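You operate a simulated robot arm through the tools that you are given. There is no shell and no other tool.

The job below is to be done with a simulated robot arm. You get a single attempt, and the scene is never put back.

## Task
Switch the keyboard on, count in with four taps on the pad and record the teal dot key.
Fine: one stroke, then stop recording; the keyboard stays on.

Only the result counts: the job must be done as asked and must still hold three seconds after the hand-in. Knocking over, shifting, dropping, spilling or breaking anything else fails it.

## Robot
A 7-joint arm with a two-finger parallel gripper, fixed in place. Base frame: the origin is on the floor under the middle of its stand, x ahead of it, y to its left, z up. Readings come in m, rad, newtons and seconds.
It reaches about 1.247 m from its shoulder. Its first joint turns from -2.304 to 2.304 rad. Payload 3.91 kg.
Tool frame: the origin (TCP) lies between the finger pads and is the grasp point; the fingertips stand 0.03 m ahead of it; z points along the fingers, y is the line along which they close. The gripper opens to 0.11 m. The fingers are 0.02 m wide and 0.01 m thick; the gripper's body (0.048 by 0.112 m) begins 0.055 m behind the TCP.
Orientation is told as [roll, pitch, yaw] about the base's x, y, z axes, in that order, counted from this pose: with the fingers straight down and closing along the base's y, the tool's x points along the base's -x, its y along +y and its z along -z.

## Interface
- The arm moves only by the tool step_arm. Its arguments are lists of equal length, an entry for each row: "grip": the closure in counts, from 0 (fully open) to 255 (shut); "linear": the shift along the tool's x, y, z in m, a list of three; "angular": the turn, a rotation vector about the tool's x, y, z in rad, a list of three. In form: {"grip": [grip, ...], "linear": [[dx, dy, dz], ...], "angular": [[rx, ry, rz], ...]}. A call has 1 to 20 rows; each row is the pose to reach, as a shift and turn from the pose commanded when the call began, along the tool's axes at that moment. Rows are played at 5 a second. More than 0.05 m and 0.15 rad between two rows, or a gripper value outside its range, and nothing of the call is played. A pose out of reach is approached as far as the arm can. The call stops where the force on the tool passes 40 N (or 10 N more than at its start, if that is more) or the arm is blocked; 0.2 s more then pass. Each finger travels about 0.108 m/s and halts on what it meets, pressing with about 24 N; the grip force reading is that of the motor and also rises with nothing between the fingers. The clock runs only during rows and for 0.2 s after the last one: add rows that repeat a pose to give the fingers time. The reply holds the time, the measured pose of the TCP, the force on the tool along the base axes, the opening and the grip force, in the units named above and with some noise, with the torque about the TCP (base axes, N m) and any sound that the robot's microphone picked up, and new pictures: "show" is both (left out), scene, wrist or none.
- Cameras (640 x 400 px; columns grow to the right, rows downward): "scene" is fixed at [0.0491, -0.6483, 1.52]; the picture's right is [0.20, -0.98, 0.00], its down [-0.72, -0.14, -0.68] and it looks along [0.67, 0.13, -0.73] (base axes); focal length 338 px, centre (320, 200). "wrist" rides on the gripper at [0.072, 0.017, -0.103] in the tool frame; the picture's right is [-0.23, 0.97, 0.00], its down [-0.76, -0.18, -0.62] and it looks along [-0.61, -0.14, 0.78] (tool axes); focal length 222 px, centre (320, 200). There is no depth. A picture from a camera that has moved, and an enlarged one, comes with that camera's place and axes in the base frame and with its lens.
- close_up(camera, box): a new picture of the part [left, top, right, bottom] of that camera's present view, enlarged. The clock stands still meanwhile.
- close_job(): hands the job in; it is judged then, once.

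Places have to be worked out from the pictures, the camera data and where the tool is seen. Open the gripper and draw the arm clear of the work before you hand the job in, unless the task says otherwise.

The tools are called after "Request:" as name(argument=value, ...) on one line, values as JSON. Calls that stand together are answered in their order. step_arm: Moves the arm, as the interface text tells. Its arguments: {"type":"object","properties":{"grip":{"type":"array","items":{"type":"number"}},"linear":{"type":"array","items":{"type":"array","items":{"type":"number"}}},"angular":{"type":"array","items":{"type":"array","items":{"type":"number"}}},"show":{"type":"string","enum":["both","scene","wrist","none"]}},"required":["grip","linear","angular"]} The other tools are called the same way: close_up (camera, box) takes an enlarged picture of a part of a camera's view; close_job () hands the job in.

At the start:

```text
time: 0.0
position: [0.6431, -0.3835, 1.1122]
tool_rot: [-0.001, 0.001, 0.001]
ft_force: [0.3, 0.2, 0.3]
moment: [-0.02, 0.01, 0.03]
opening: 0.1103
finger_force: 0.0
```

scene: 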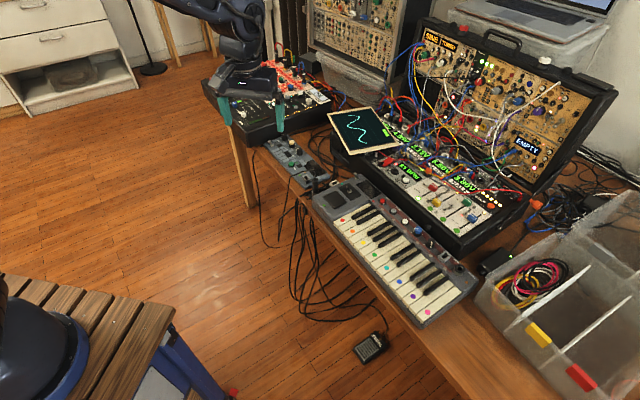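
wrist: 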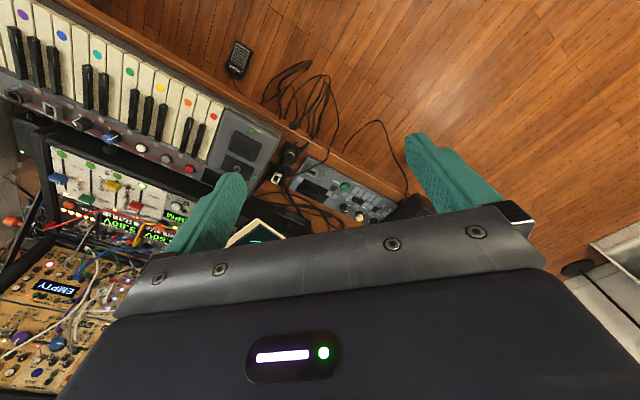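

I'll start by enlarging the keyboard and its surroundings in both cameras to identify the switch, pads, record button and keys.

Request:
close_up(camera="scene", box=[300, 160, 500, 330])

Request:
close_up(camera="wrist", box=[0, 0, 290, 190])

Request:
close_up(camera="scene", box=[310, 170, 400, 230])

Request:
close_up(camera="scene", box=[380, 190, 490, 290])

```text
2.35 times, centred on (400, 245) of scene
camera zoom: at [0.0491, -0.6483, 1.52], right [0.2, -0.98, 0.0], down [-0.72, -0.14, -0.68], along [0.67, 0.13, -0.73], focal length 795 px, centre (132, 94)
```

zoom: 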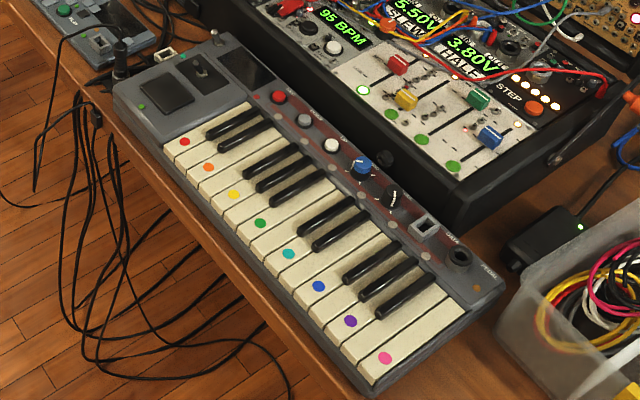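

```text
2.11 times, centred on (145, 95) of wrist
camera zoom: at [0.5702, -0.3663, 1.2148], right [0.23, 0.97, 0.0], down [0.76, -0.18, 0.62], along [0.61, -0.14, -0.78], focal length 468 px, centre (688, 421)
```

zoom: 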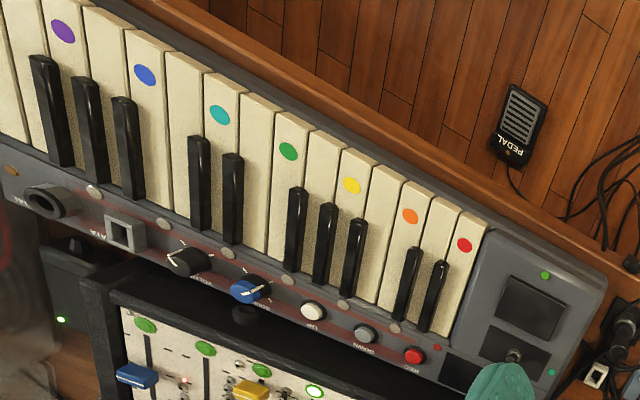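

```text
6.67 times, centred on (355, 200) of scene
camera zoom: at [0.0491, -0.6483, 1.52], right [0.2, -0.98, 0.0], down [-0.72, -0.14, -0.68], along [0.67, 0.13, -0.73], focal length 2254 px, centre (87, 200)
```

zoom: 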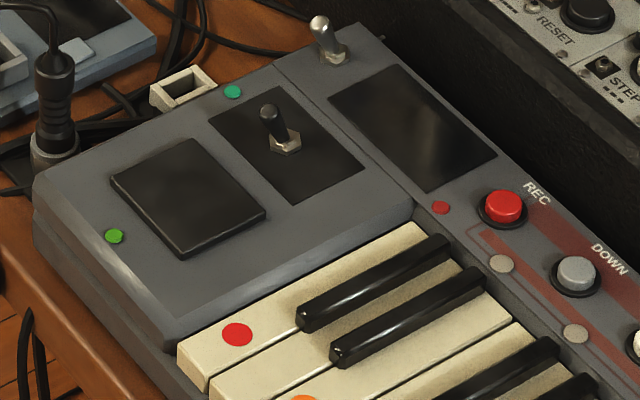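

```text
4.00 times, centred on (435, 240) of scene
camera zoom: at [0.0491, -0.6483, 1.52], right [0.2, -0.98, 0.0], down [-0.72, -0.14, -0.68], along [0.67, 0.13, -0.73], focal length 1352 px, centre (-140, 40)
```

zoom: 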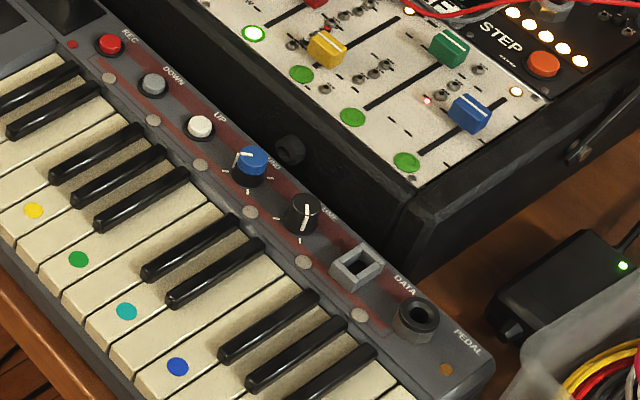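

The keyboard stands at about 45° to the base axes, with its left panel (pad, lever, screen) near (0.73, -0.57, 0.79) and the teal dot key near (0.527, -0.726, 0.785). I'll yaw the tool -45° to line up with it and move closer, staying high, to look at the left panel.

Request:
step_arm(grip=[0, 0, 0, 0, 0, 0, 0], linear=[[-0.009, -0.017, 0.015], [-0.018, -0.034, 0.03], [-0.027, -0.05, 0.05], [-0.036, -0.067, 0.07], [-0.045, -0.083, 0.09], [-0.054, -0.1, 0.11], [-0.054, -0.1, 0.11]], angular=[[0, 0, 0.13], [0, 0, 0.26], [0, 0, 0.39], [0, 0, 0.52], [0, 0, 0.65], [0, 0, 0.785], [0, 0, 0.785]], show="both")

```text
time: 1.6
position: [0.694, -0.4855, 1.0019]
tool_rot: [0.0, 0.0, -0.787]
ft_force: [0.0, -0.2, -0.3]
moment: [-0.02, -0.01, -0.03]
opening: 0.11
finger_force: 0.1
camera wrist: at [0.6558, -0.4206, 1.1059], right [0.85, 0.53, 0.0], down [0.41, -0.66, 0.62], along [0.33, -0.53, -0.78], focal length 222 px, centre (320, 200)
```

scene: 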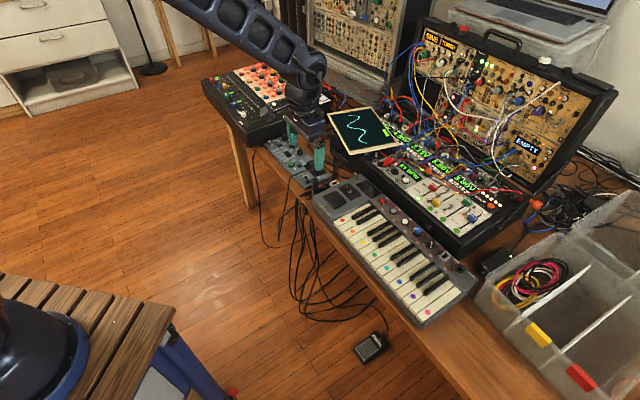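
wrist: 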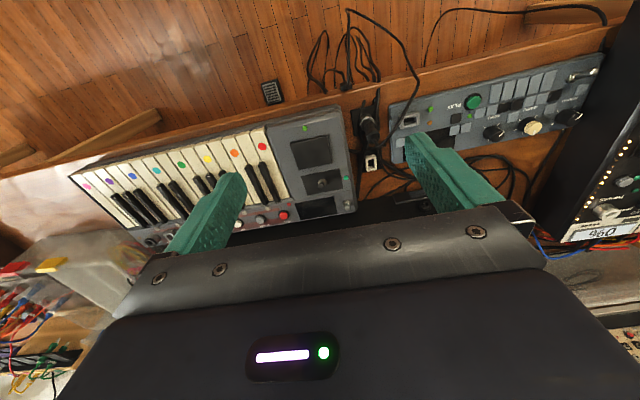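

The wrist view is inverted but shows the left panel well. I'll zoom in on it.

Request:
close_up(camera="wrist", box=[230, 100, 400, 230])

Request:
close_up(camera="wrist", box=[270, 105, 370, 225])

Request:
close_up(camera="scene", box=[320, 165, 380, 205])

Request:
close_up(camera="wrist", box=[380, 60, 620, 180])

```text
3.08 times, centred on (315, 165) of wrist
camera zoom: at [0.6558, -0.4206, 1.1059], right [0.85, 0.53, 0.0], down [0.41, -0.66, 0.62], along [0.33, -0.53, -0.78], focal length 684 px, centre (335, 308)
```

zoom: 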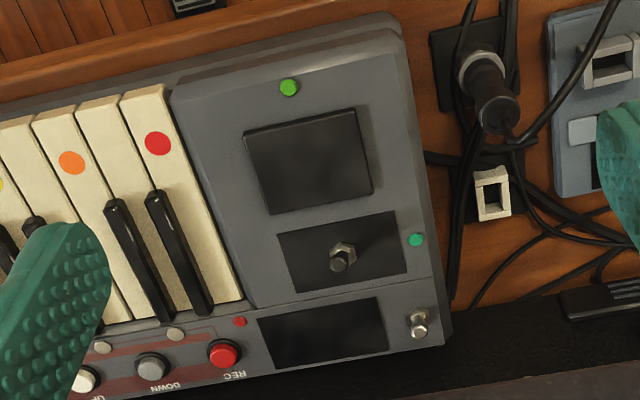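

```text
3.33 times, centred on (320, 165) of wrist
camera zoom: at [0.6558, -0.4206, 1.1059], right [0.85, 0.53, 0.0], down [0.41, -0.66, 0.62], along [0.33, -0.53, -0.78], focal length 740 px, centre (320, 317)
```

zoom: 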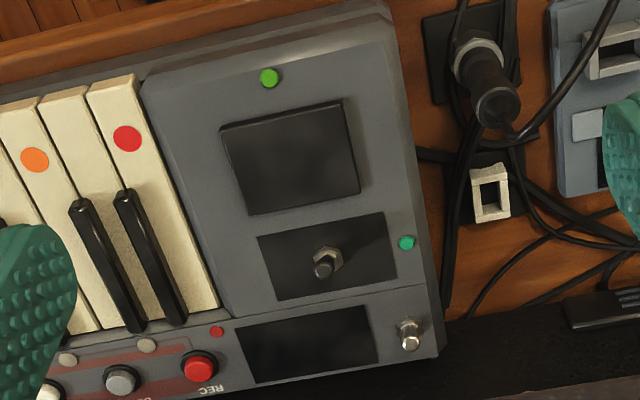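

```text
10.00 times, centred on (350, 185) of scene
camera zoom: at [0.0491, -0.6483, 1.52], right [0.2, -0.98, 0.0], down [-0.72, -0.14, -0.68], along [0.67, 0.13, -0.73], focal length 3380 px, centre (20, 350)
```

zoom: 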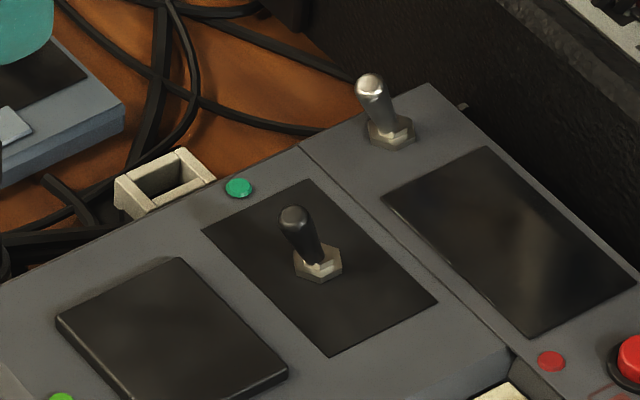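

```text
2.67 times, centred on (500, 120) of wrist
camera zoom: at [0.6558, -0.4206, 1.1059], right [0.85, 0.53, 0.0], down [0.41, -0.66, 0.62], along [0.33, -0.53, -0.78], focal length 592 px, centre (-160, 413)
```

zoom: 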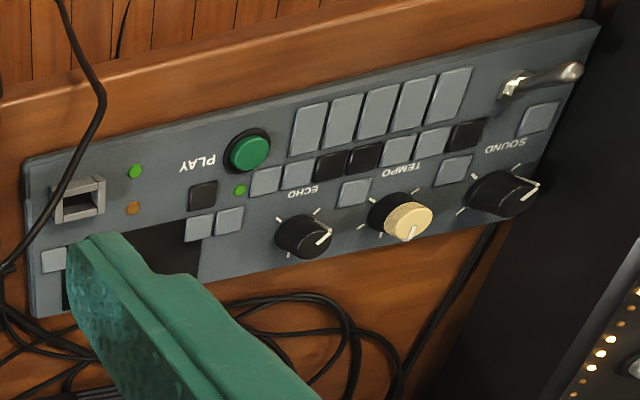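

Two toggle levers are visible on the left panel: a black one in a dark plate and a silver one at the back-left corner. I'll zoom much tighter for labels and LED states.

Request:
close_up(camera="wrist", box=[295, 165, 365, 220])

Request:
close_up(camera="wrist", box=[285, 120, 350, 165])

Request:
close_up(camera="scene", box=[345, 170, 390, 200])

Request:
close_up(camera="scene", box=[380, 195, 420, 222])

Request:
close_up(camera="scene", box=[405, 215, 480, 285])

```text
7.27 times, centred on (330, 192) of wrist
camera zoom: at [0.6558, -0.4206, 1.1059], right [0.85, 0.53, 0.0], down [0.41, -0.66, 0.62], along [0.33, -0.53, -0.78], focal length 1615 px, centre (247, 254)
```

zoom: 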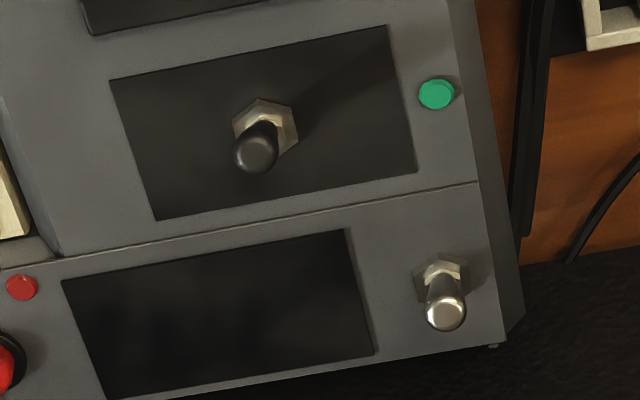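

```text
8.89 times, centred on (318, 142) of wrist
camera zoom: at [0.6558, -0.4206, 1.1059], right [0.85, 0.53, 0.0], down [0.41, -0.66, 0.62], along [0.33, -0.53, -0.78], focal length 1974 px, centre (342, 711)
```

zoom: 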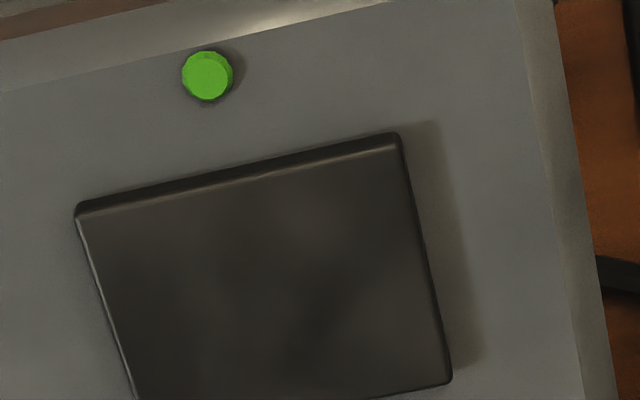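

```text
13.33 times, centred on (368, 185) of scene
camera zoom: at [0.0491, -0.6483, 1.52], right [0.2, -0.98, 0.0], down [-0.72, -0.14, -0.68], along [0.67, 0.13, -0.73], focal length 4507 px, centre (-313, 400)
```

zoom: 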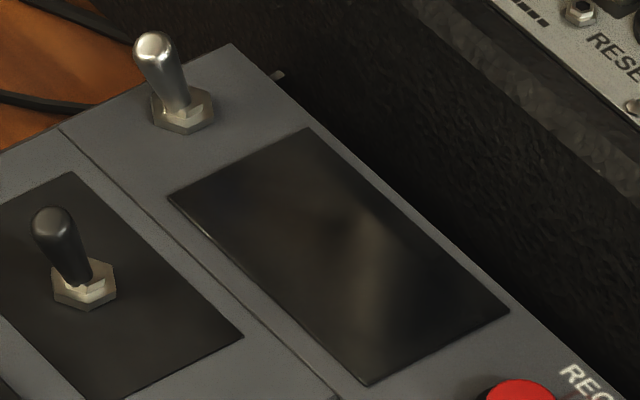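

```text
14.81 times, centred on (400, 208) of scene
camera zoom: at [0.0491, -0.6483, 1.52], right [0.2, -0.98, 0.0], down [-0.72, -0.14, -0.68], along [0.67, 0.13, -0.73], focal length 5008 px, centre (-865, 74)
```

zoom: 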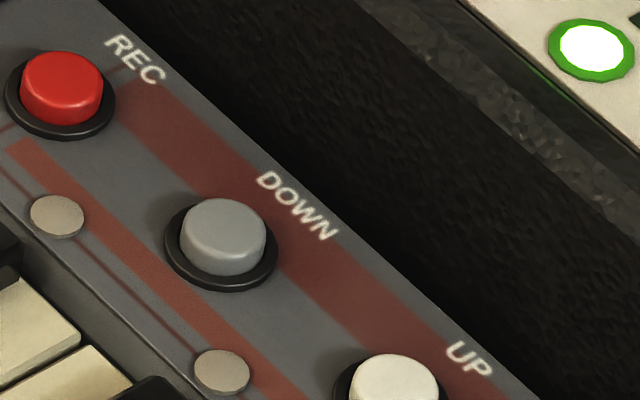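

```text
5.71 times, centred on (442, 250) of scene
camera zoom: at [0.0491, -0.6483, 1.52], right [0.2, -0.98, 0.0], down [-0.72, -0.14, -0.68], along [0.67, 0.13, -0.73], focal length 1932 px, centre (-380, -86)
```

zoom: 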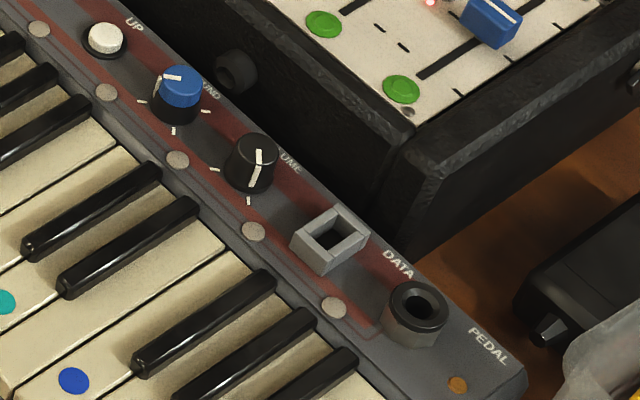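

Both levers lean towards the front (about 21°). The silver one sits at the back-left corner, base ≈ (0.834, -0.615, 0.79) and tip ≈ (0.828, -0.607, 0.816), which fits a power switch. I'll close the fingers and move just in front of it at a safe height.

Request:
step_arm(grip=[255, 255, 255, 255, 255, 255, 255], linear=[[-0.03, 0.0015, 0.015], [-0.06, 0.003, 0.035], [-0.09, 0.0045, 0.06], [-0.12, 0.006, 0.08], [-0.1505, 0.0077, 0.1], [-0.1505, 0.0077, 0.1], [-0.1505, 0.0077, 0.1]], angular=[[0, 0, 0], [0, 0, 0], [0, 0, 0], [0, 0, 0], [0, 0, 0], [0, 0, 0], [0, 0, 0]], show="both")

```text
time: 3.2
position: [0.8082, -0.5836, 0.9027]
tool_rot: [0.001, 0.0, -0.783]
ft_force: [0.1, 0.0, 0.1]
moment: [0.01, 0.04, -0.04]
opening: 0.0
finger_force: 24.2
camera wrist: at [0.7705, -0.5192, 1.005], right [0.85, 0.53, 0.0], down [0.41, -0.66, 0.62], along [0.33, -0.53, -0.78], focal length 222 px, centre (320, 200)
```

scene: 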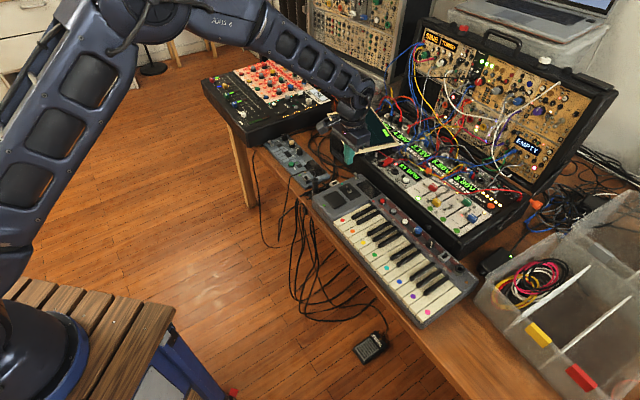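
wrist: 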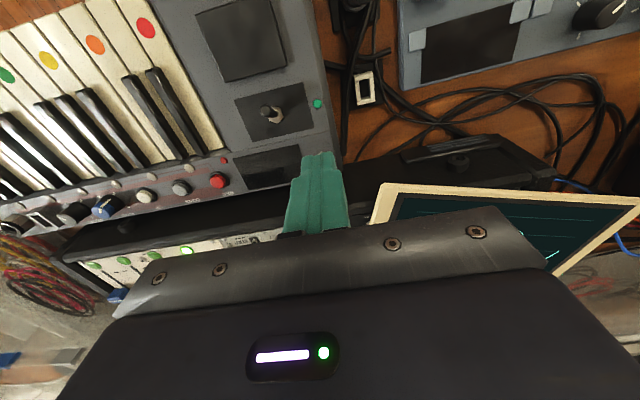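

The readings agree within 2–3 mm. I'll zoom with both cameras to see the closed fingertips relative to the silver lever.

Request:
close_up(camera="scene", box=[325, 120, 405, 220])

Request:
close_up(camera="wrist", box=[220, 60, 400, 240])

```text
4.00 times, centred on (365, 170) of scene
camera zoom: at [0.0491, -0.6483, 1.52], right [0.2, -0.98, 0.0], down [-0.72, -0.14, -0.68], along [0.67, 0.13, -0.73], focal length 1352 px, centre (140, 320)
```

zoom: 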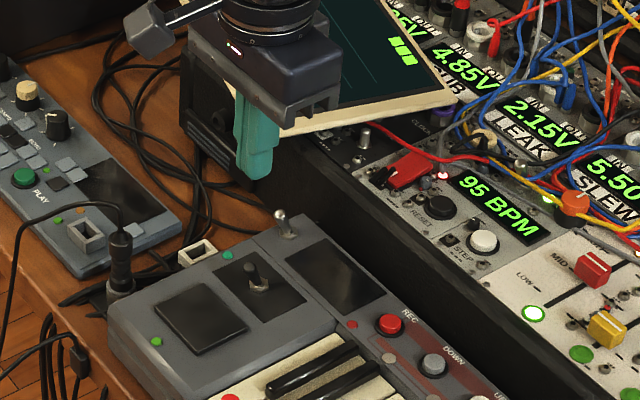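

```text
2.22 times, centred on (310, 150) of wrist
camera zoom: at [0.7705, -0.5192, 1.005], right [0.85, 0.53, 0.0], down [0.41, -0.66, 0.62], along [0.33, -0.53, -0.78], focal length 494 px, centre (342, 311)
```

zoom: 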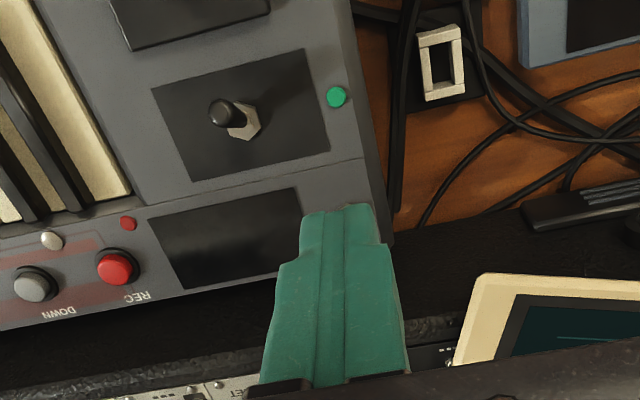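

The fingertips look to be at about (0.806, -0.587, 0.872), roughly 4 cm in front of the silver lever and lined up with it. Lowering straight down until the fingertips are at lever height.

Request:
step_arm(grip=[255, 255, 255, 255, 255], linear=[[0, 0, 0.02], [0, 0, 0.04], [0, 0, 0.055], [0, 0, 0.068], [0, 0, 0.068]], angular=[[0, 0, 0], [0, 0, 0], [0, 0, 0], [0, 0, 0], [0, 0, 0]], show="wrist")

Request:
close_up(camera="scene", box=[335, 150, 395, 200])

Request:
close_up(camera="wrist", box=[240, 80, 400, 220])

```text
time: 4.4
position: [0.8073, -0.5846, 0.8334]
tool_rot: [0.0, -0.001, -0.785]
ft_force: [-0.5, -0.7, -0.3]
moment: [0.04, 0.04, 0.0]
opening: 0.0
finger_force: 24.1
camera wrist: at [0.7688, -0.5207, 0.9359], right [0.85, 0.53, 0.0], down [0.41, -0.66, 0.62], along [0.33, -0.53, -0.78], focal length 222 px, centre (320, 200)
```

wrist: 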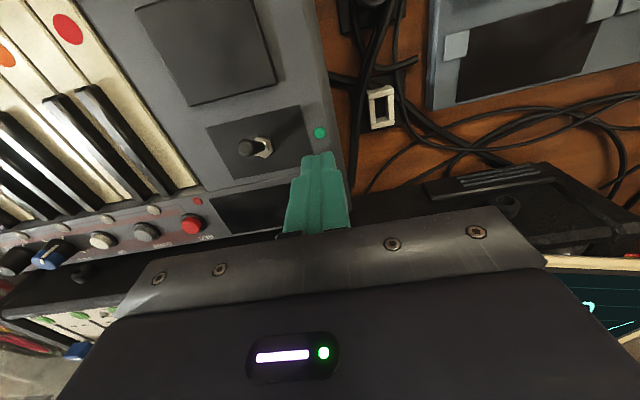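

```text
8.00 times, centred on (365, 175) of scene
camera zoom: at [0.0491, -0.6483, 1.52], right [0.2, -0.98, 0.0], down [-0.72, -0.14, -0.68], along [0.67, 0.13, -0.73], focal length 2704 px, centre (-40, 400)
```

zoom: 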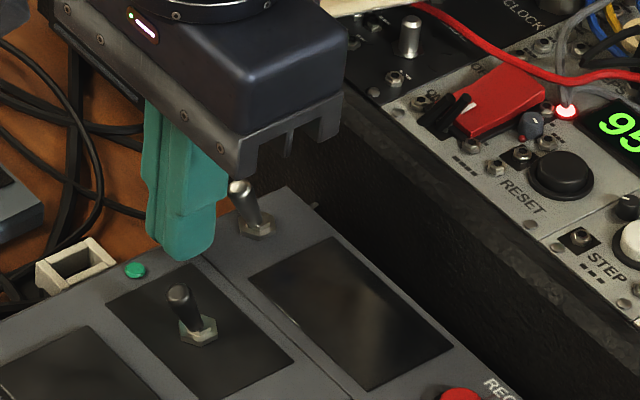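

```text
2.86 times, centred on (320, 150) of wrist
camera zoom: at [0.7688, -0.5207, 0.9359], right [0.85, 0.53, 0.0], down [0.41, -0.66, 0.62], along [0.33, -0.53, -0.78], focal length 635 px, centre (320, 343)
```

zoom: 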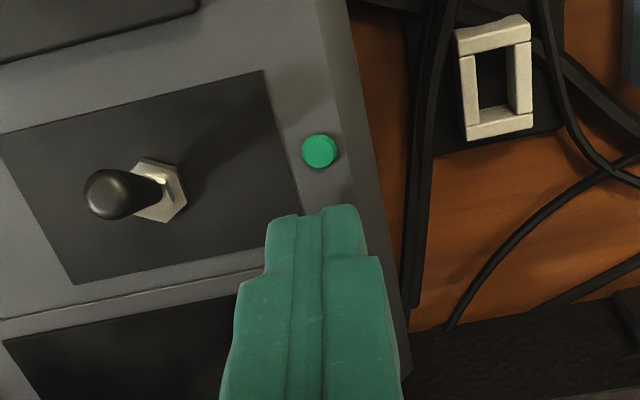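

Fingertips are ~4 cm in front of the silver lever, aligned within ~2 mm and just above the panel. I'll push slowly toward the back to throw the lever.

Request:
step_arm(grip=[255, 255, 255, 255, 255, 255, 255, 255], linear=[[-0.006, 0, 0], [-0.012, 0, 0], [-0.016, 0, 0], [-0.02, 0, 0], [-0.024, 0, 0], [-0.027, 0, 0], [-0.03, 0, 0], [-0.03, 0, 0]], angular=[[0, 0, 0], [0, 0, 0], [0, 0, 0], [0, 0, 0], [0, 0, 0], [0, 0, 0], [0, 0, 0], [0, 0, 0]], show="wrist")

Request:
close_up(camera="scene", box=[335, 150, 395, 200])

```text
time: 6.2
position: [0.8275, -0.6043, 0.8347]
tool_rot: [0.0, -0.001, -0.785]
ft_force: [-6.4, 4.4, 6.4]
moment: [0.15, 0.17, -0.05]
opening: 0.0
finger_force: 23.9
heard: click
camera wrist: at [0.7891, -0.5416, 0.9373], right [0.85, 0.53, 0.0], down [0.41, -0.66, 0.62], along [0.33, -0.53, -0.78], focal length 222 px, centre (320, 200)
```

wrist: 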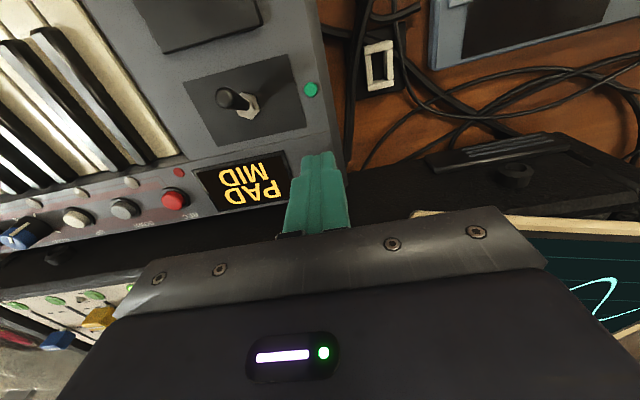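

```text
8.00 times, centred on (365, 175) of scene
camera zoom: at [0.0491, -0.6483, 1.52], right [0.2, -0.98, 0.0], down [-0.72, -0.14, -0.68], along [0.67, 0.13, -0.73], focal length 2704 px, centre (-40, 400)
```

zoom: 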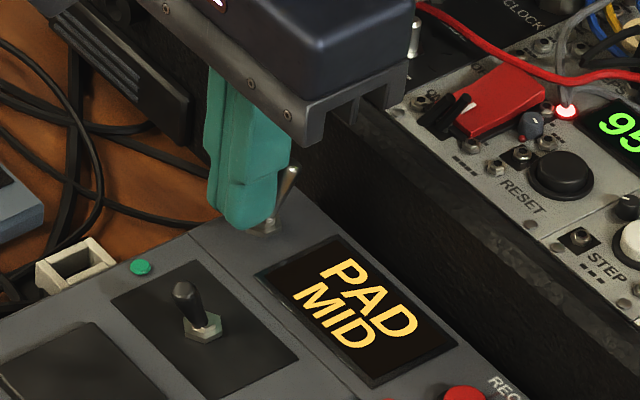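

A click was heard and the screen lit ("PAD / MID"), so the keyboard is on. I'll back off the lever, rise and go above the pad.

Request:
step_arm(grip=[255, 255, 255, 255, 255, 255, 255], linear=[[0.006, 0, 0], [0.012, 0, 0], [0.014, 0, -0.03], [0.02, 0, -0.05], [0.06, -0.02, -0.05], [0.098, -0.038, -0.05], [0.098, -0.038, -0.05]], angular=[[0, 0, 0], [0, 0, 0], [0, 0, 0], [0, 0, 0], [0, 0, 0], [0, 0, 0], [0, 0, 0]], show="both")

Request:
close_up(camera="scene", box=[320, 150, 400, 220])

Request:
close_up(camera="wrist", box=[200, 60, 400, 220])

```text
time: 7.8
position: [0.7308, -0.5645, 0.8858]
tool_rot: [0.0, 0.001, -0.785]
ft_force: [0.1, -0.3, -0.7]
moment: [0.0, 0.04, -0.01]
opening: 0.0002
finger_force: 24.2
camera wrist: at [0.6916, -0.5003, 0.9879], right [0.85, 0.53, 0.0], down [0.41, -0.66, 0.62], along [0.33, -0.53, -0.78], focal length 222 px, centre (320, 200)
```

scene: 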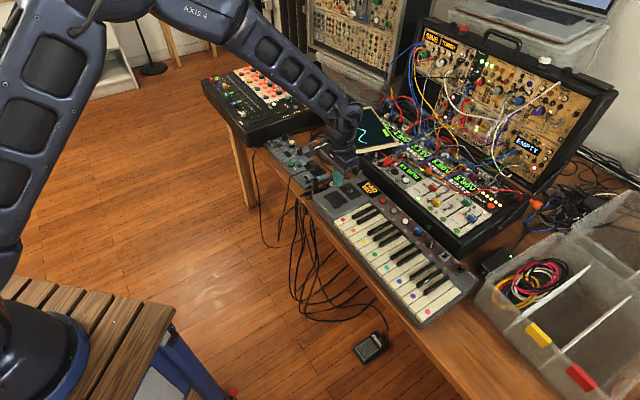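
wrist: 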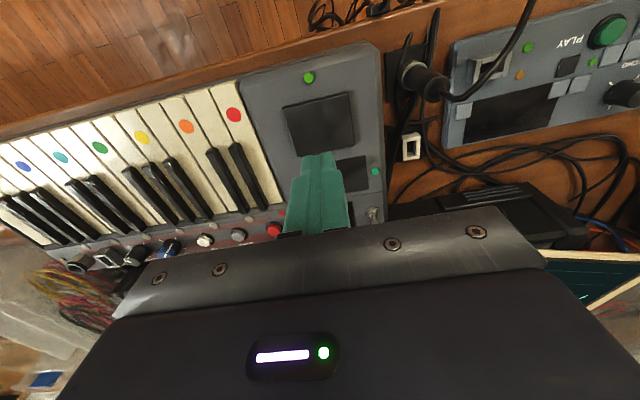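

```text
5.71 times, centred on (360, 185) of scene
camera zoom: at [0.0491, -0.6483, 1.52], right [0.2, -0.98, 0.0], down [-0.72, -0.14, -0.68], along [0.67, 0.13, -0.73], focal length 1932 px, centre (91, 286)
```

zoom: 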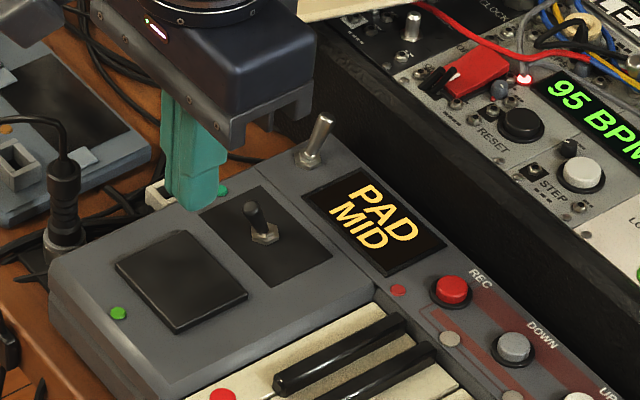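

```text
2.50 times, centred on (300, 140) of wrist
camera zoom: at [0.6916, -0.5003, 0.9879], right [0.85, 0.53, 0.0], down [0.41, -0.66, 0.62], along [0.33, -0.53, -0.78], focal length 555 px, centre (370, 350)
```

zoom: 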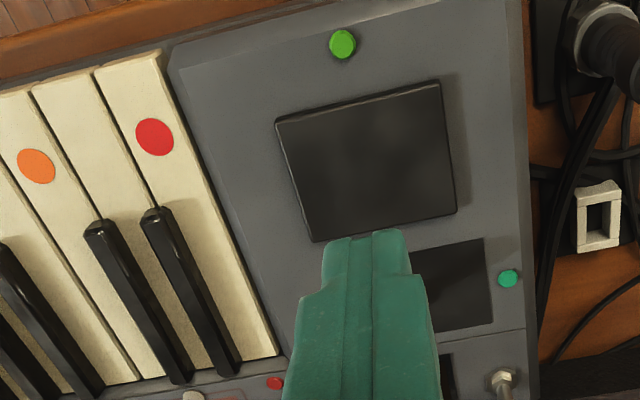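

The fingers are centred over the pad (pad ≈ (0.731, -0.563, 0.79)). I'll lower to just above the pad first to check the height.

Request:
step_arm(grip=[255, 255, 255, 255, 255], linear=[[0, 0, 0.02], [0, 0, 0.04], [0, 0, 0.05], [0, 0, 0.056], [0, 0, 0.056]], angular=[[0, 0, 0], [0, 0, 0], [0, 0, 0], [0, 0, 0], [0, 0, 0]], show="none")

Request:
close_up(camera="scene", box=[330, 165, 390, 215])

```text
time: 9.0
position: [0.7328, -0.5631, 0.8275]
tool_rot: [-0.001, 0.0, -0.786]
ft_force: [-0.2, 0.4, 0.7]
moment: [0.0, 0.0, 0.02]
opening: 0.0001
finger_force: 24.7
```

```text
8.00 times, centred on (360, 190) of scene
camera zoom: at [0.0491, -0.6483, 1.52], right [0.2, -0.98, 0.0], down [-0.72, -0.14, -0.68], along [0.67, 0.13, -0.73], focal length 2704 px, centre (0, 280)
```

zoom: 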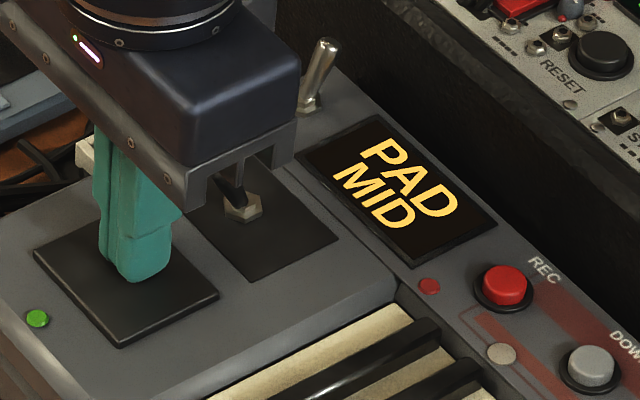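

Fingertips hover a few mm above the pad, well centred and clear of the black lever. Now the first tap: press down gently in small steps and read the response.

Request:
step_arm(grip=[255, 255, 255, 255], linear=[[0, 0, 0.003], [0, 0, 0.006], [0, 0, 0.008], [0, 0, 0.009]], angular=[[0, 0, 0], [0, 0, 0], [0, 0, 0], [0, 0, 0]], show="none")

Request:
close_up(camera="scene", box=[330, 165, 390, 215])

```text
time: 9.7
position: [0.735, -0.5646, 0.8245]
tool_rot: [0.002, -0.005, -0.787]
ft_force: [-0.8, -0.2, 11.3]
moment: [0.04, 0.05, 0.01]
opening: 0.0
finger_force: 24.3
stopped in row 3: the force on the tool passed its limit at 45 N (the readings are from after the stop); the commanded pose is now the measured one
```

```text
8.00 times, centred on (360, 190) of scene
camera zoom: at [0.0491, -0.6483, 1.52], right [0.2, -0.98, 0.0], down [-0.72, -0.14, -0.68], along [0.67, 0.13, -0.73], focal length 2704 px, centre (0, 280)
```

zoom: 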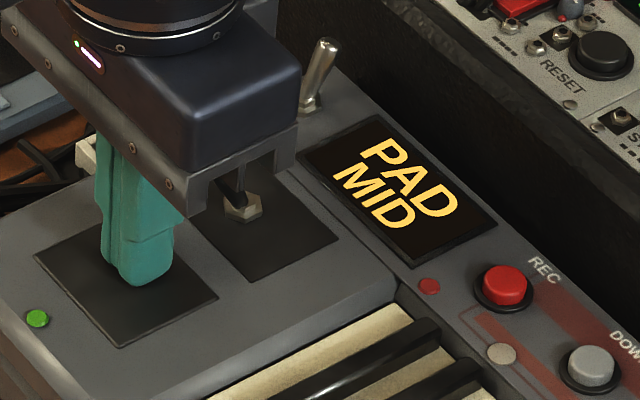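

The pad went down (its rim is now flush) with a stiff stop at TCP z ≈ 0.8245. I'll lift off and see what the screen or microphone reports.

Request:
step_arm(grip=[255, 255, 255], linear=[[0, 0, -0.006], [0, 0, -0.01], [0, 0, -0.01]], angular=[[0, 0, 0], [0, 0, 0], [0, 0, 0]], show="none")

Request:
close_up(camera="scene", box=[330, 165, 390, 215])

```text
time: 10.5
position: [0.7327, -0.5642, 0.8348]
tool_rot: [-0.001, -0.003, -0.786]
ft_force: [-0.5, -0.1, 0.9]
moment: [-0.01, 0.0, -0.01]
opening: 0.0
finger_force: 24.0
```

```text
8.00 times, centred on (360, 190) of scene
camera zoom: at [0.0491, -0.6483, 1.52], right [0.2, -0.98, 0.0], down [-0.72, -0.14, -0.68], along [0.67, 0.13, -0.73], focal length 2704 px, centre (0, 280)
```

zoom: 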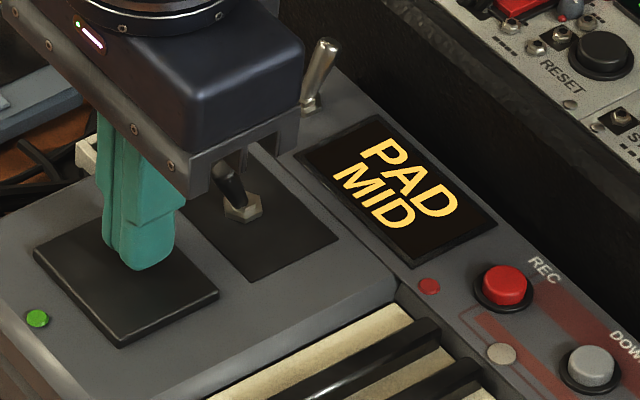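

No sound and the screen is unchanged, though the pad clearly travelled. I'll inspect the LEDs and the screen closely for any change of state.

Request:
close_up(camera="scene", box=[328, 198, 343, 210])

Request:
close_up(camera="scene", box=[360, 175, 400, 205])

Request:
close_up(camera="wrist", box=[200, 40, 420, 220])

Request:
close_up(camera="scene", box=[380, 190, 490, 290])

```text
16.00 times, centred on (336, 204) of scene
camera zoom: at [0.0491, -0.6483, 1.52], right [0.2, -0.98, 0.0], down [-0.72, -0.14, -0.68], along [0.67, 0.13, -0.73], focal length 5408 px, centre (72, 136)
```

zoom: 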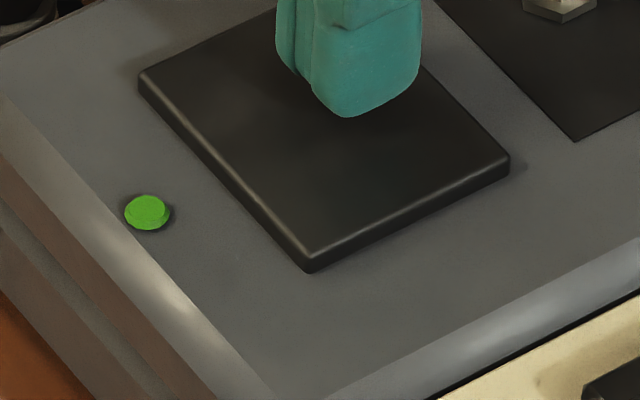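

```text
13.33 times, centred on (380, 190) of scene
camera zoom: at [0.0491, -0.6483, 1.52], right [0.2, -0.98, 0.0], down [-0.72, -0.14, -0.68], along [0.67, 0.13, -0.73], focal length 4507 px, centre (-480, 333)
```

zoom: 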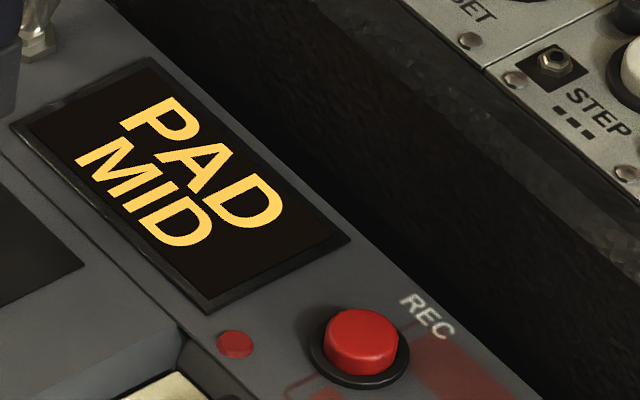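

```text
2.22 times, centred on (310, 130) of wrist
camera zoom: at [0.6945, -0.5008, 0.9367], right [0.85, 0.53, 0.0], down [0.41, -0.66, 0.62], along [0.33, -0.53, -0.78], focal length 494 px, centre (342, 356)
```

zoom: 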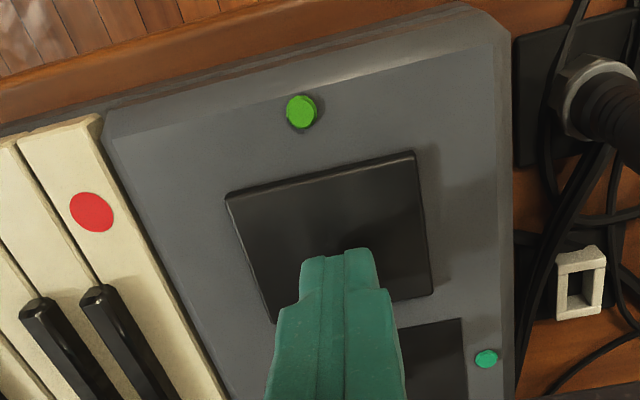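

```text
4.00 times, centred on (435, 240) of scene
camera zoom: at [0.0491, -0.6483, 1.52], right [0.2, -0.98, 0.0], down [-0.72, -0.14, -0.68], along [0.67, 0.13, -0.73], focal length 1352 px, centre (-140, 40)
```

zoom: 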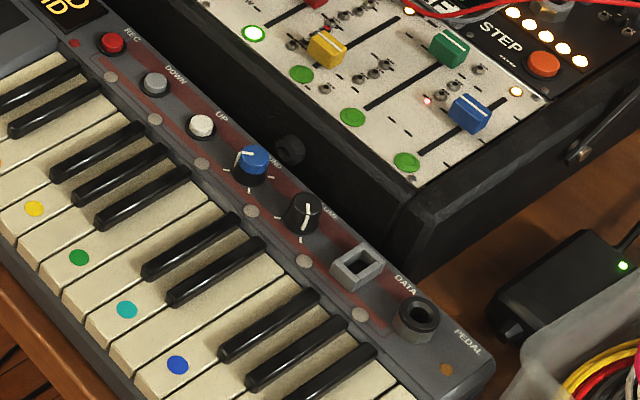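

No visible change of any LED or the screen. I'll make the next tap a crisp one (down and straight back up in one call), to about the depth where the pad was bottomed at ~11 N, and listen.

Request:
step_arm(grip=[255, 255, 255, 255], linear=[[0, 0, 0.004], [0, 0, 0.0105], [0, 0, 0.0], [0, 0, 0.0]], angular=[[0, 0, 0], [0, 0, 0], [0, 0, 0], [0, 0, 0]], show="none")

Request:
close_up(camera="scene", box=[325, 165, 405, 215])

```text
time: 11.5
position: [0.7342, -0.5652, 0.8336]
tool_rot: [0.0, -0.002, -0.786]
ft_force: [0.1, -0.5, 1.0]
moment: [0.03, 0.04, 0.03]
opening: 0.0
finger_force: 23.9
```

```text
8.00 times, centred on (365, 190) of scene
camera zoom: at [0.0491, -0.6483, 1.52], right [0.2, -0.98, 0.0], down [-0.72, -0.14, -0.68], along [0.67, 0.13, -0.73], focal length 2704 px, centre (-40, 280)
```

zoom: 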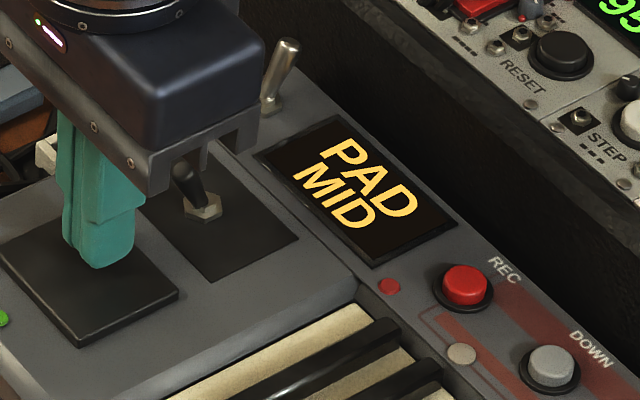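

Still silent, and I can't be sure that quick tap reached full depth. I'll do one firm, short tap (slightly deeper with one short dwell) and check the microphone.

Request:
step_arm(grip=[255, 255, 255, 255, 255], linear=[[0, 0, 0.005], [0, 0, 0.0112], [0, 0, 0.0112], [0, 0, 0.002], [0, 0, 0.0]], angular=[[0, 0, 0], [0, 0, 0], [0, 0, 0], [0, 0, 0], [0, 0, 0]], show="none")

Request:
close_up(camera="scene", box=[325, 165, 405, 215])

```text
time: 12.7
position: [0.7338, -0.5647, 0.8341]
tool_rot: [-0.001, -0.001, -0.786]
ft_force: [-0.5, -0.2, -0.8]
moment: [-0.01, -0.01, -0.01]
opening: 0.0002
finger_force: 23.9
```

```text
8.00 times, centred on (365, 190) of scene
camera zoom: at [0.0491, -0.6483, 1.52], right [0.2, -0.98, 0.0], down [-0.72, -0.14, -0.68], along [0.67, 0.13, -0.73], focal length 2704 px, centre (-40, 280)
```

zoom: 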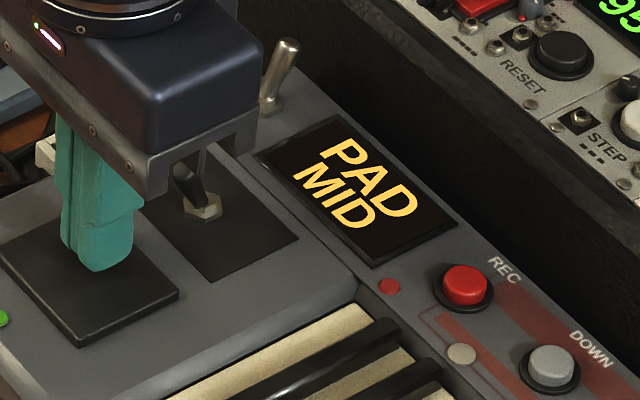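

The pad gives no feedback in this idle state, so I'm keeping count: this is the fourth press. I'll tap once more in the same firm, short way.

Request:
step_arm(grip=[255, 255, 255, 255, 255], linear=[[0, 0, 0.005], [0, 0, 0.0112], [0, 0, 0.0112], [0, 0, 0.002], [0, 0, 0.0]], angular=[[0, 0, 0], [0, 0, 0], [0, 0, 0], [0, 0, 0], [0, 0, 0]], show="none")

Request:
close_up(camera="scene", box=[325, 165, 405, 215])

```text
time: 13.9
position: [0.734, -0.5653, 0.8332]
tool_rot: [0.001, -0.003, -0.786]
ft_force: [0.0, 0.1, 0.1]
moment: [-0.04, 0.02, 0.0]
opening: 0.0
finger_force: 24.3
```

```text
8.00 times, centred on (365, 190) of scene
camera zoom: at [0.0491, -0.6483, 1.52], right [0.2, -0.98, 0.0], down [-0.72, -0.14, -0.68], along [0.67, 0.13, -0.73], focal length 2704 px, centre (-40, 280)
```

zoom: 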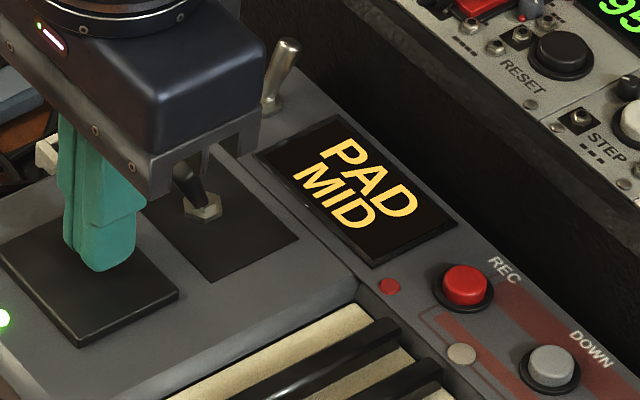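

The green LED beside the pad now looks brighter at the image edge; I'll zoom on it.

Request:
close_up(camera="scene", box=[325, 185, 365, 215])

Request:
close_up(camera="wrist", box=[100, 40, 420, 240])

```text
13.33 times, centred on (345, 200) of scene
camera zoom: at [0.0491, -0.6483, 1.52], right [0.2, -0.98, 0.0], down [-0.72, -0.14, -0.68], along [0.67, 0.13, -0.73], focal length 4507 px, centre (-13, 200)
```

zoom: 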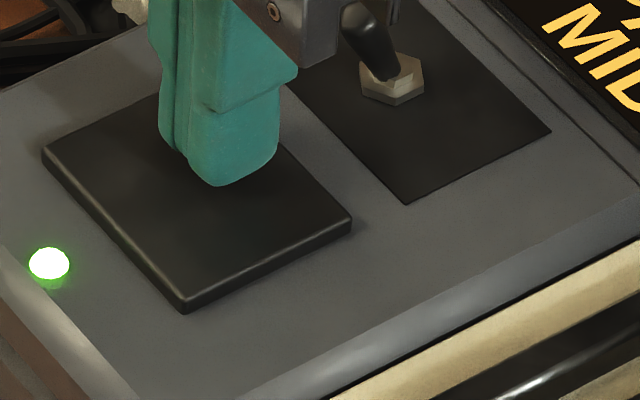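

```text
2.00 times, centred on (260, 140) of wrist
camera zoom: at [0.6945, -0.5013, 0.9363], right [0.85, 0.53, 0.0], down [0.41, -0.66, 0.62], along [0.33, -0.53, -0.78], focal length 444 px, centre (440, 320)
```

zoom: 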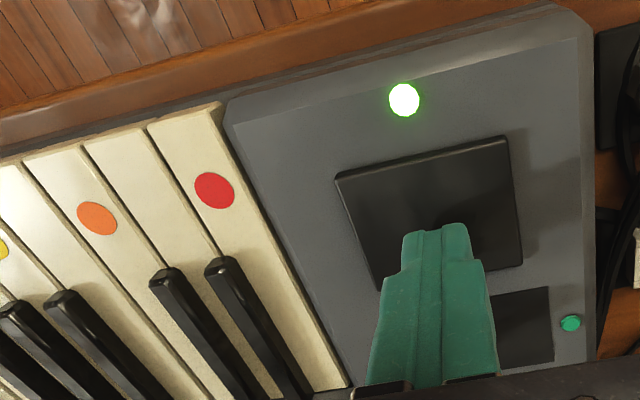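

The green LED is lit: the four-tap count-in was registered. Next is the REC button, at about (0.749, -0.6995) with its top at z ≈ 0.797. I'll rise and move over it.

Request:
step_arm(grip=[255, 255, 255, 255, 255, 255, 255], linear=[[0, 0, -0.025], [0, 0, -0.045], [-0.03, -0.024, -0.045], [-0.06, -0.048, -0.045], [-0.085, -0.068, -0.045], [-0.1061, -0.0841, -0.045], [-0.1061, -0.0841, -0.04]], angular=[[0, 0, 0], [0, 0, 0], [0, 0, 0], [0, 0, 0], [0, 0, 0], [0, 0, 0], [0, 0, 0]], show="wrist")

Request:
close_up(camera="scene", box=[360, 165, 430, 225])

Request:
close_up(camera="scene", box=[325, 185, 365, 215])

```text
time: 15.5
position: [0.7495, -0.6978, 0.8758]
tool_rot: [-0.001, -0.002, -0.787]
ft_force: [0.5, 0.0, -0.1]
moment: [0.01, 0.0, 0.03]
opening: 0.0
finger_force: 24.6
camera wrist: at [0.7103, -0.6344, 0.9782], right [0.85, 0.53, 0.0], down [0.41, -0.66, 0.63], along [0.33, -0.53, -0.78], focal length 222 px, centre (320, 200)
```

wrist: 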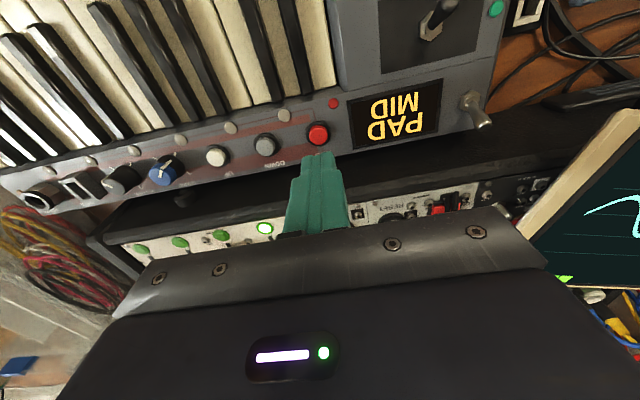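

```text
6.67 times, centred on (395, 195) of scene
camera zoom: at [0.0491, -0.6483, 1.52], right [0.2, -0.98, 0.0], down [-0.72, -0.14, -0.68], along [0.67, 0.13, -0.73], focal length 2254 px, centre (-180, 233)
```

zoom: 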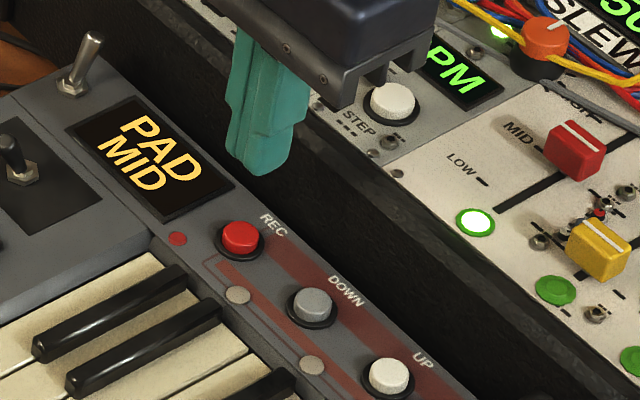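

```text
13.33 times, centred on (345, 200) of scene
camera zoom: at [0.0491, -0.6483, 1.52], right [0.2, -0.98, 0.0], down [-0.72, -0.14, -0.68], along [0.67, 0.13, -0.73], focal length 4507 px, centre (-13, 200)
```

zoom: 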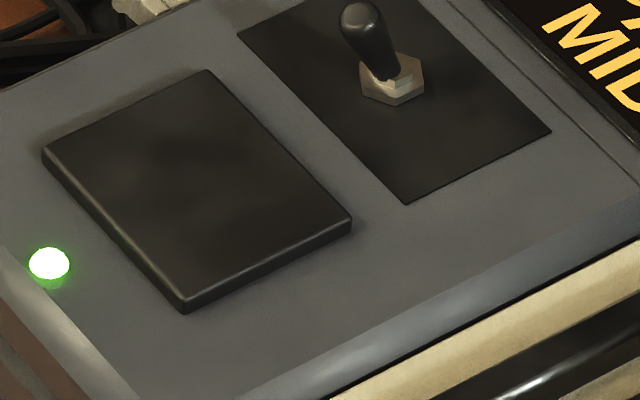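

REC is within ~2 mm of under the fingertips and the green LED stays lit. Lowering to just above the button.

Request:
step_arm(grip=[255, 255, 255, 255], linear=[[0, 0, 0.02], [0, 0, 0.036], [0, 0, 0.043], [0, 0, 0.043]], angular=[[0, 0, 0], [0, 0, 0], [0, 0, 0], [0, 0, 0]], show="wrist")

Request:
close_up(camera="scene", box=[365, 175, 425, 225])

```text
time: 16.5
position: [0.7489, -0.6971, 0.8313]
tool_rot: [-0.001, -0.003, -0.786]
ft_force: [-0.1, 0.3, 0.3]
moment: [-0.02, -0.03, -0.03]
opening: 0.0
finger_force: 24.0
camera wrist: at [0.7096, -0.6345, 0.935], right [0.85, 0.53, 0.0], down [0.41, -0.66, 0.62], along [0.33, -0.53, -0.78], focal length 222 px, centre (320, 200)
```

wrist: 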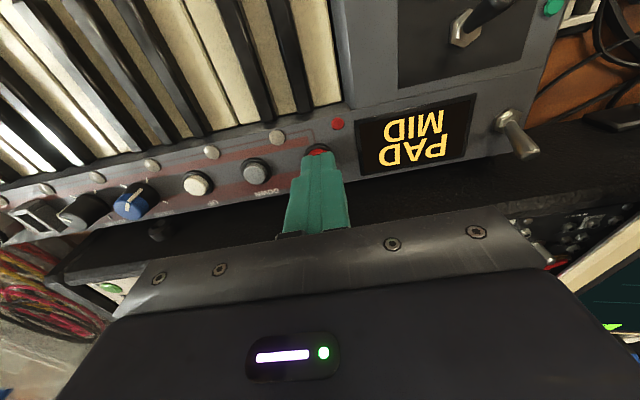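

```text
8.00 times, centred on (395, 200) of scene
camera zoom: at [0.0491, -0.6483, 1.52], right [0.2, -0.98, 0.0], down [-0.72, -0.14, -0.68], along [0.67, 0.13, -0.73], focal length 2704 px, centre (-280, 200)
```

zoom: 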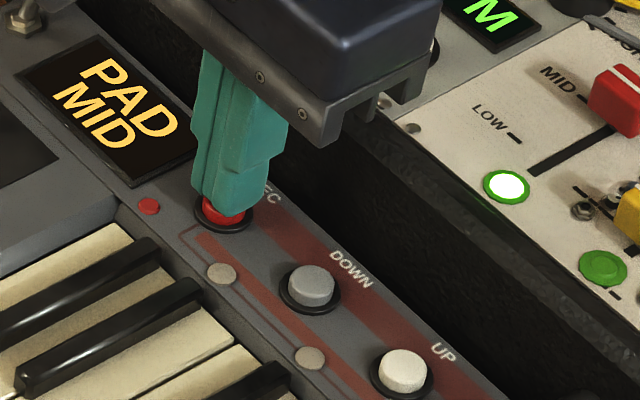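

The fingertips are right above REC, 3–4 mm from it. Pressing gently until it clicks.

Request:
step_arm(grip=[255, 255, 255], linear=[[0, 0, 0.004], [0, 0, 0.006], [0, 0, 0.007]], angular=[[0, 0, 0], [0, 0, 0], [0, 0, 0]], show="none")

Request:
close_up(camera="scene", box=[365, 175, 425, 225])

```text
time: 17.3
position: [0.7499, -0.6981, 0.8257]
tool_rot: [0.001, -0.004, -0.785]
ft_force: [-2.6, -1.4, 14.6]
moment: [-0.01, 0.12, 0.0]
opening: 0.0
finger_force: 24.5
heard: click
```

```text
8.00 times, centred on (395, 200) of scene
camera zoom: at [0.0491, -0.6483, 1.52], right [0.2, -0.98, 0.0], down [-0.72, -0.14, -0.68], along [0.67, 0.13, -0.73], focal length 2704 px, centre (-280, 200)
```

zoom: 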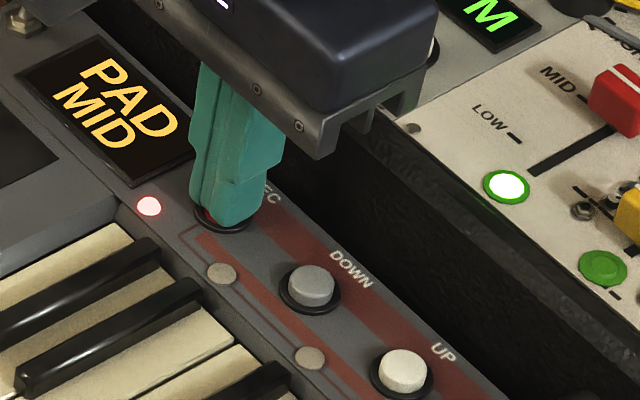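

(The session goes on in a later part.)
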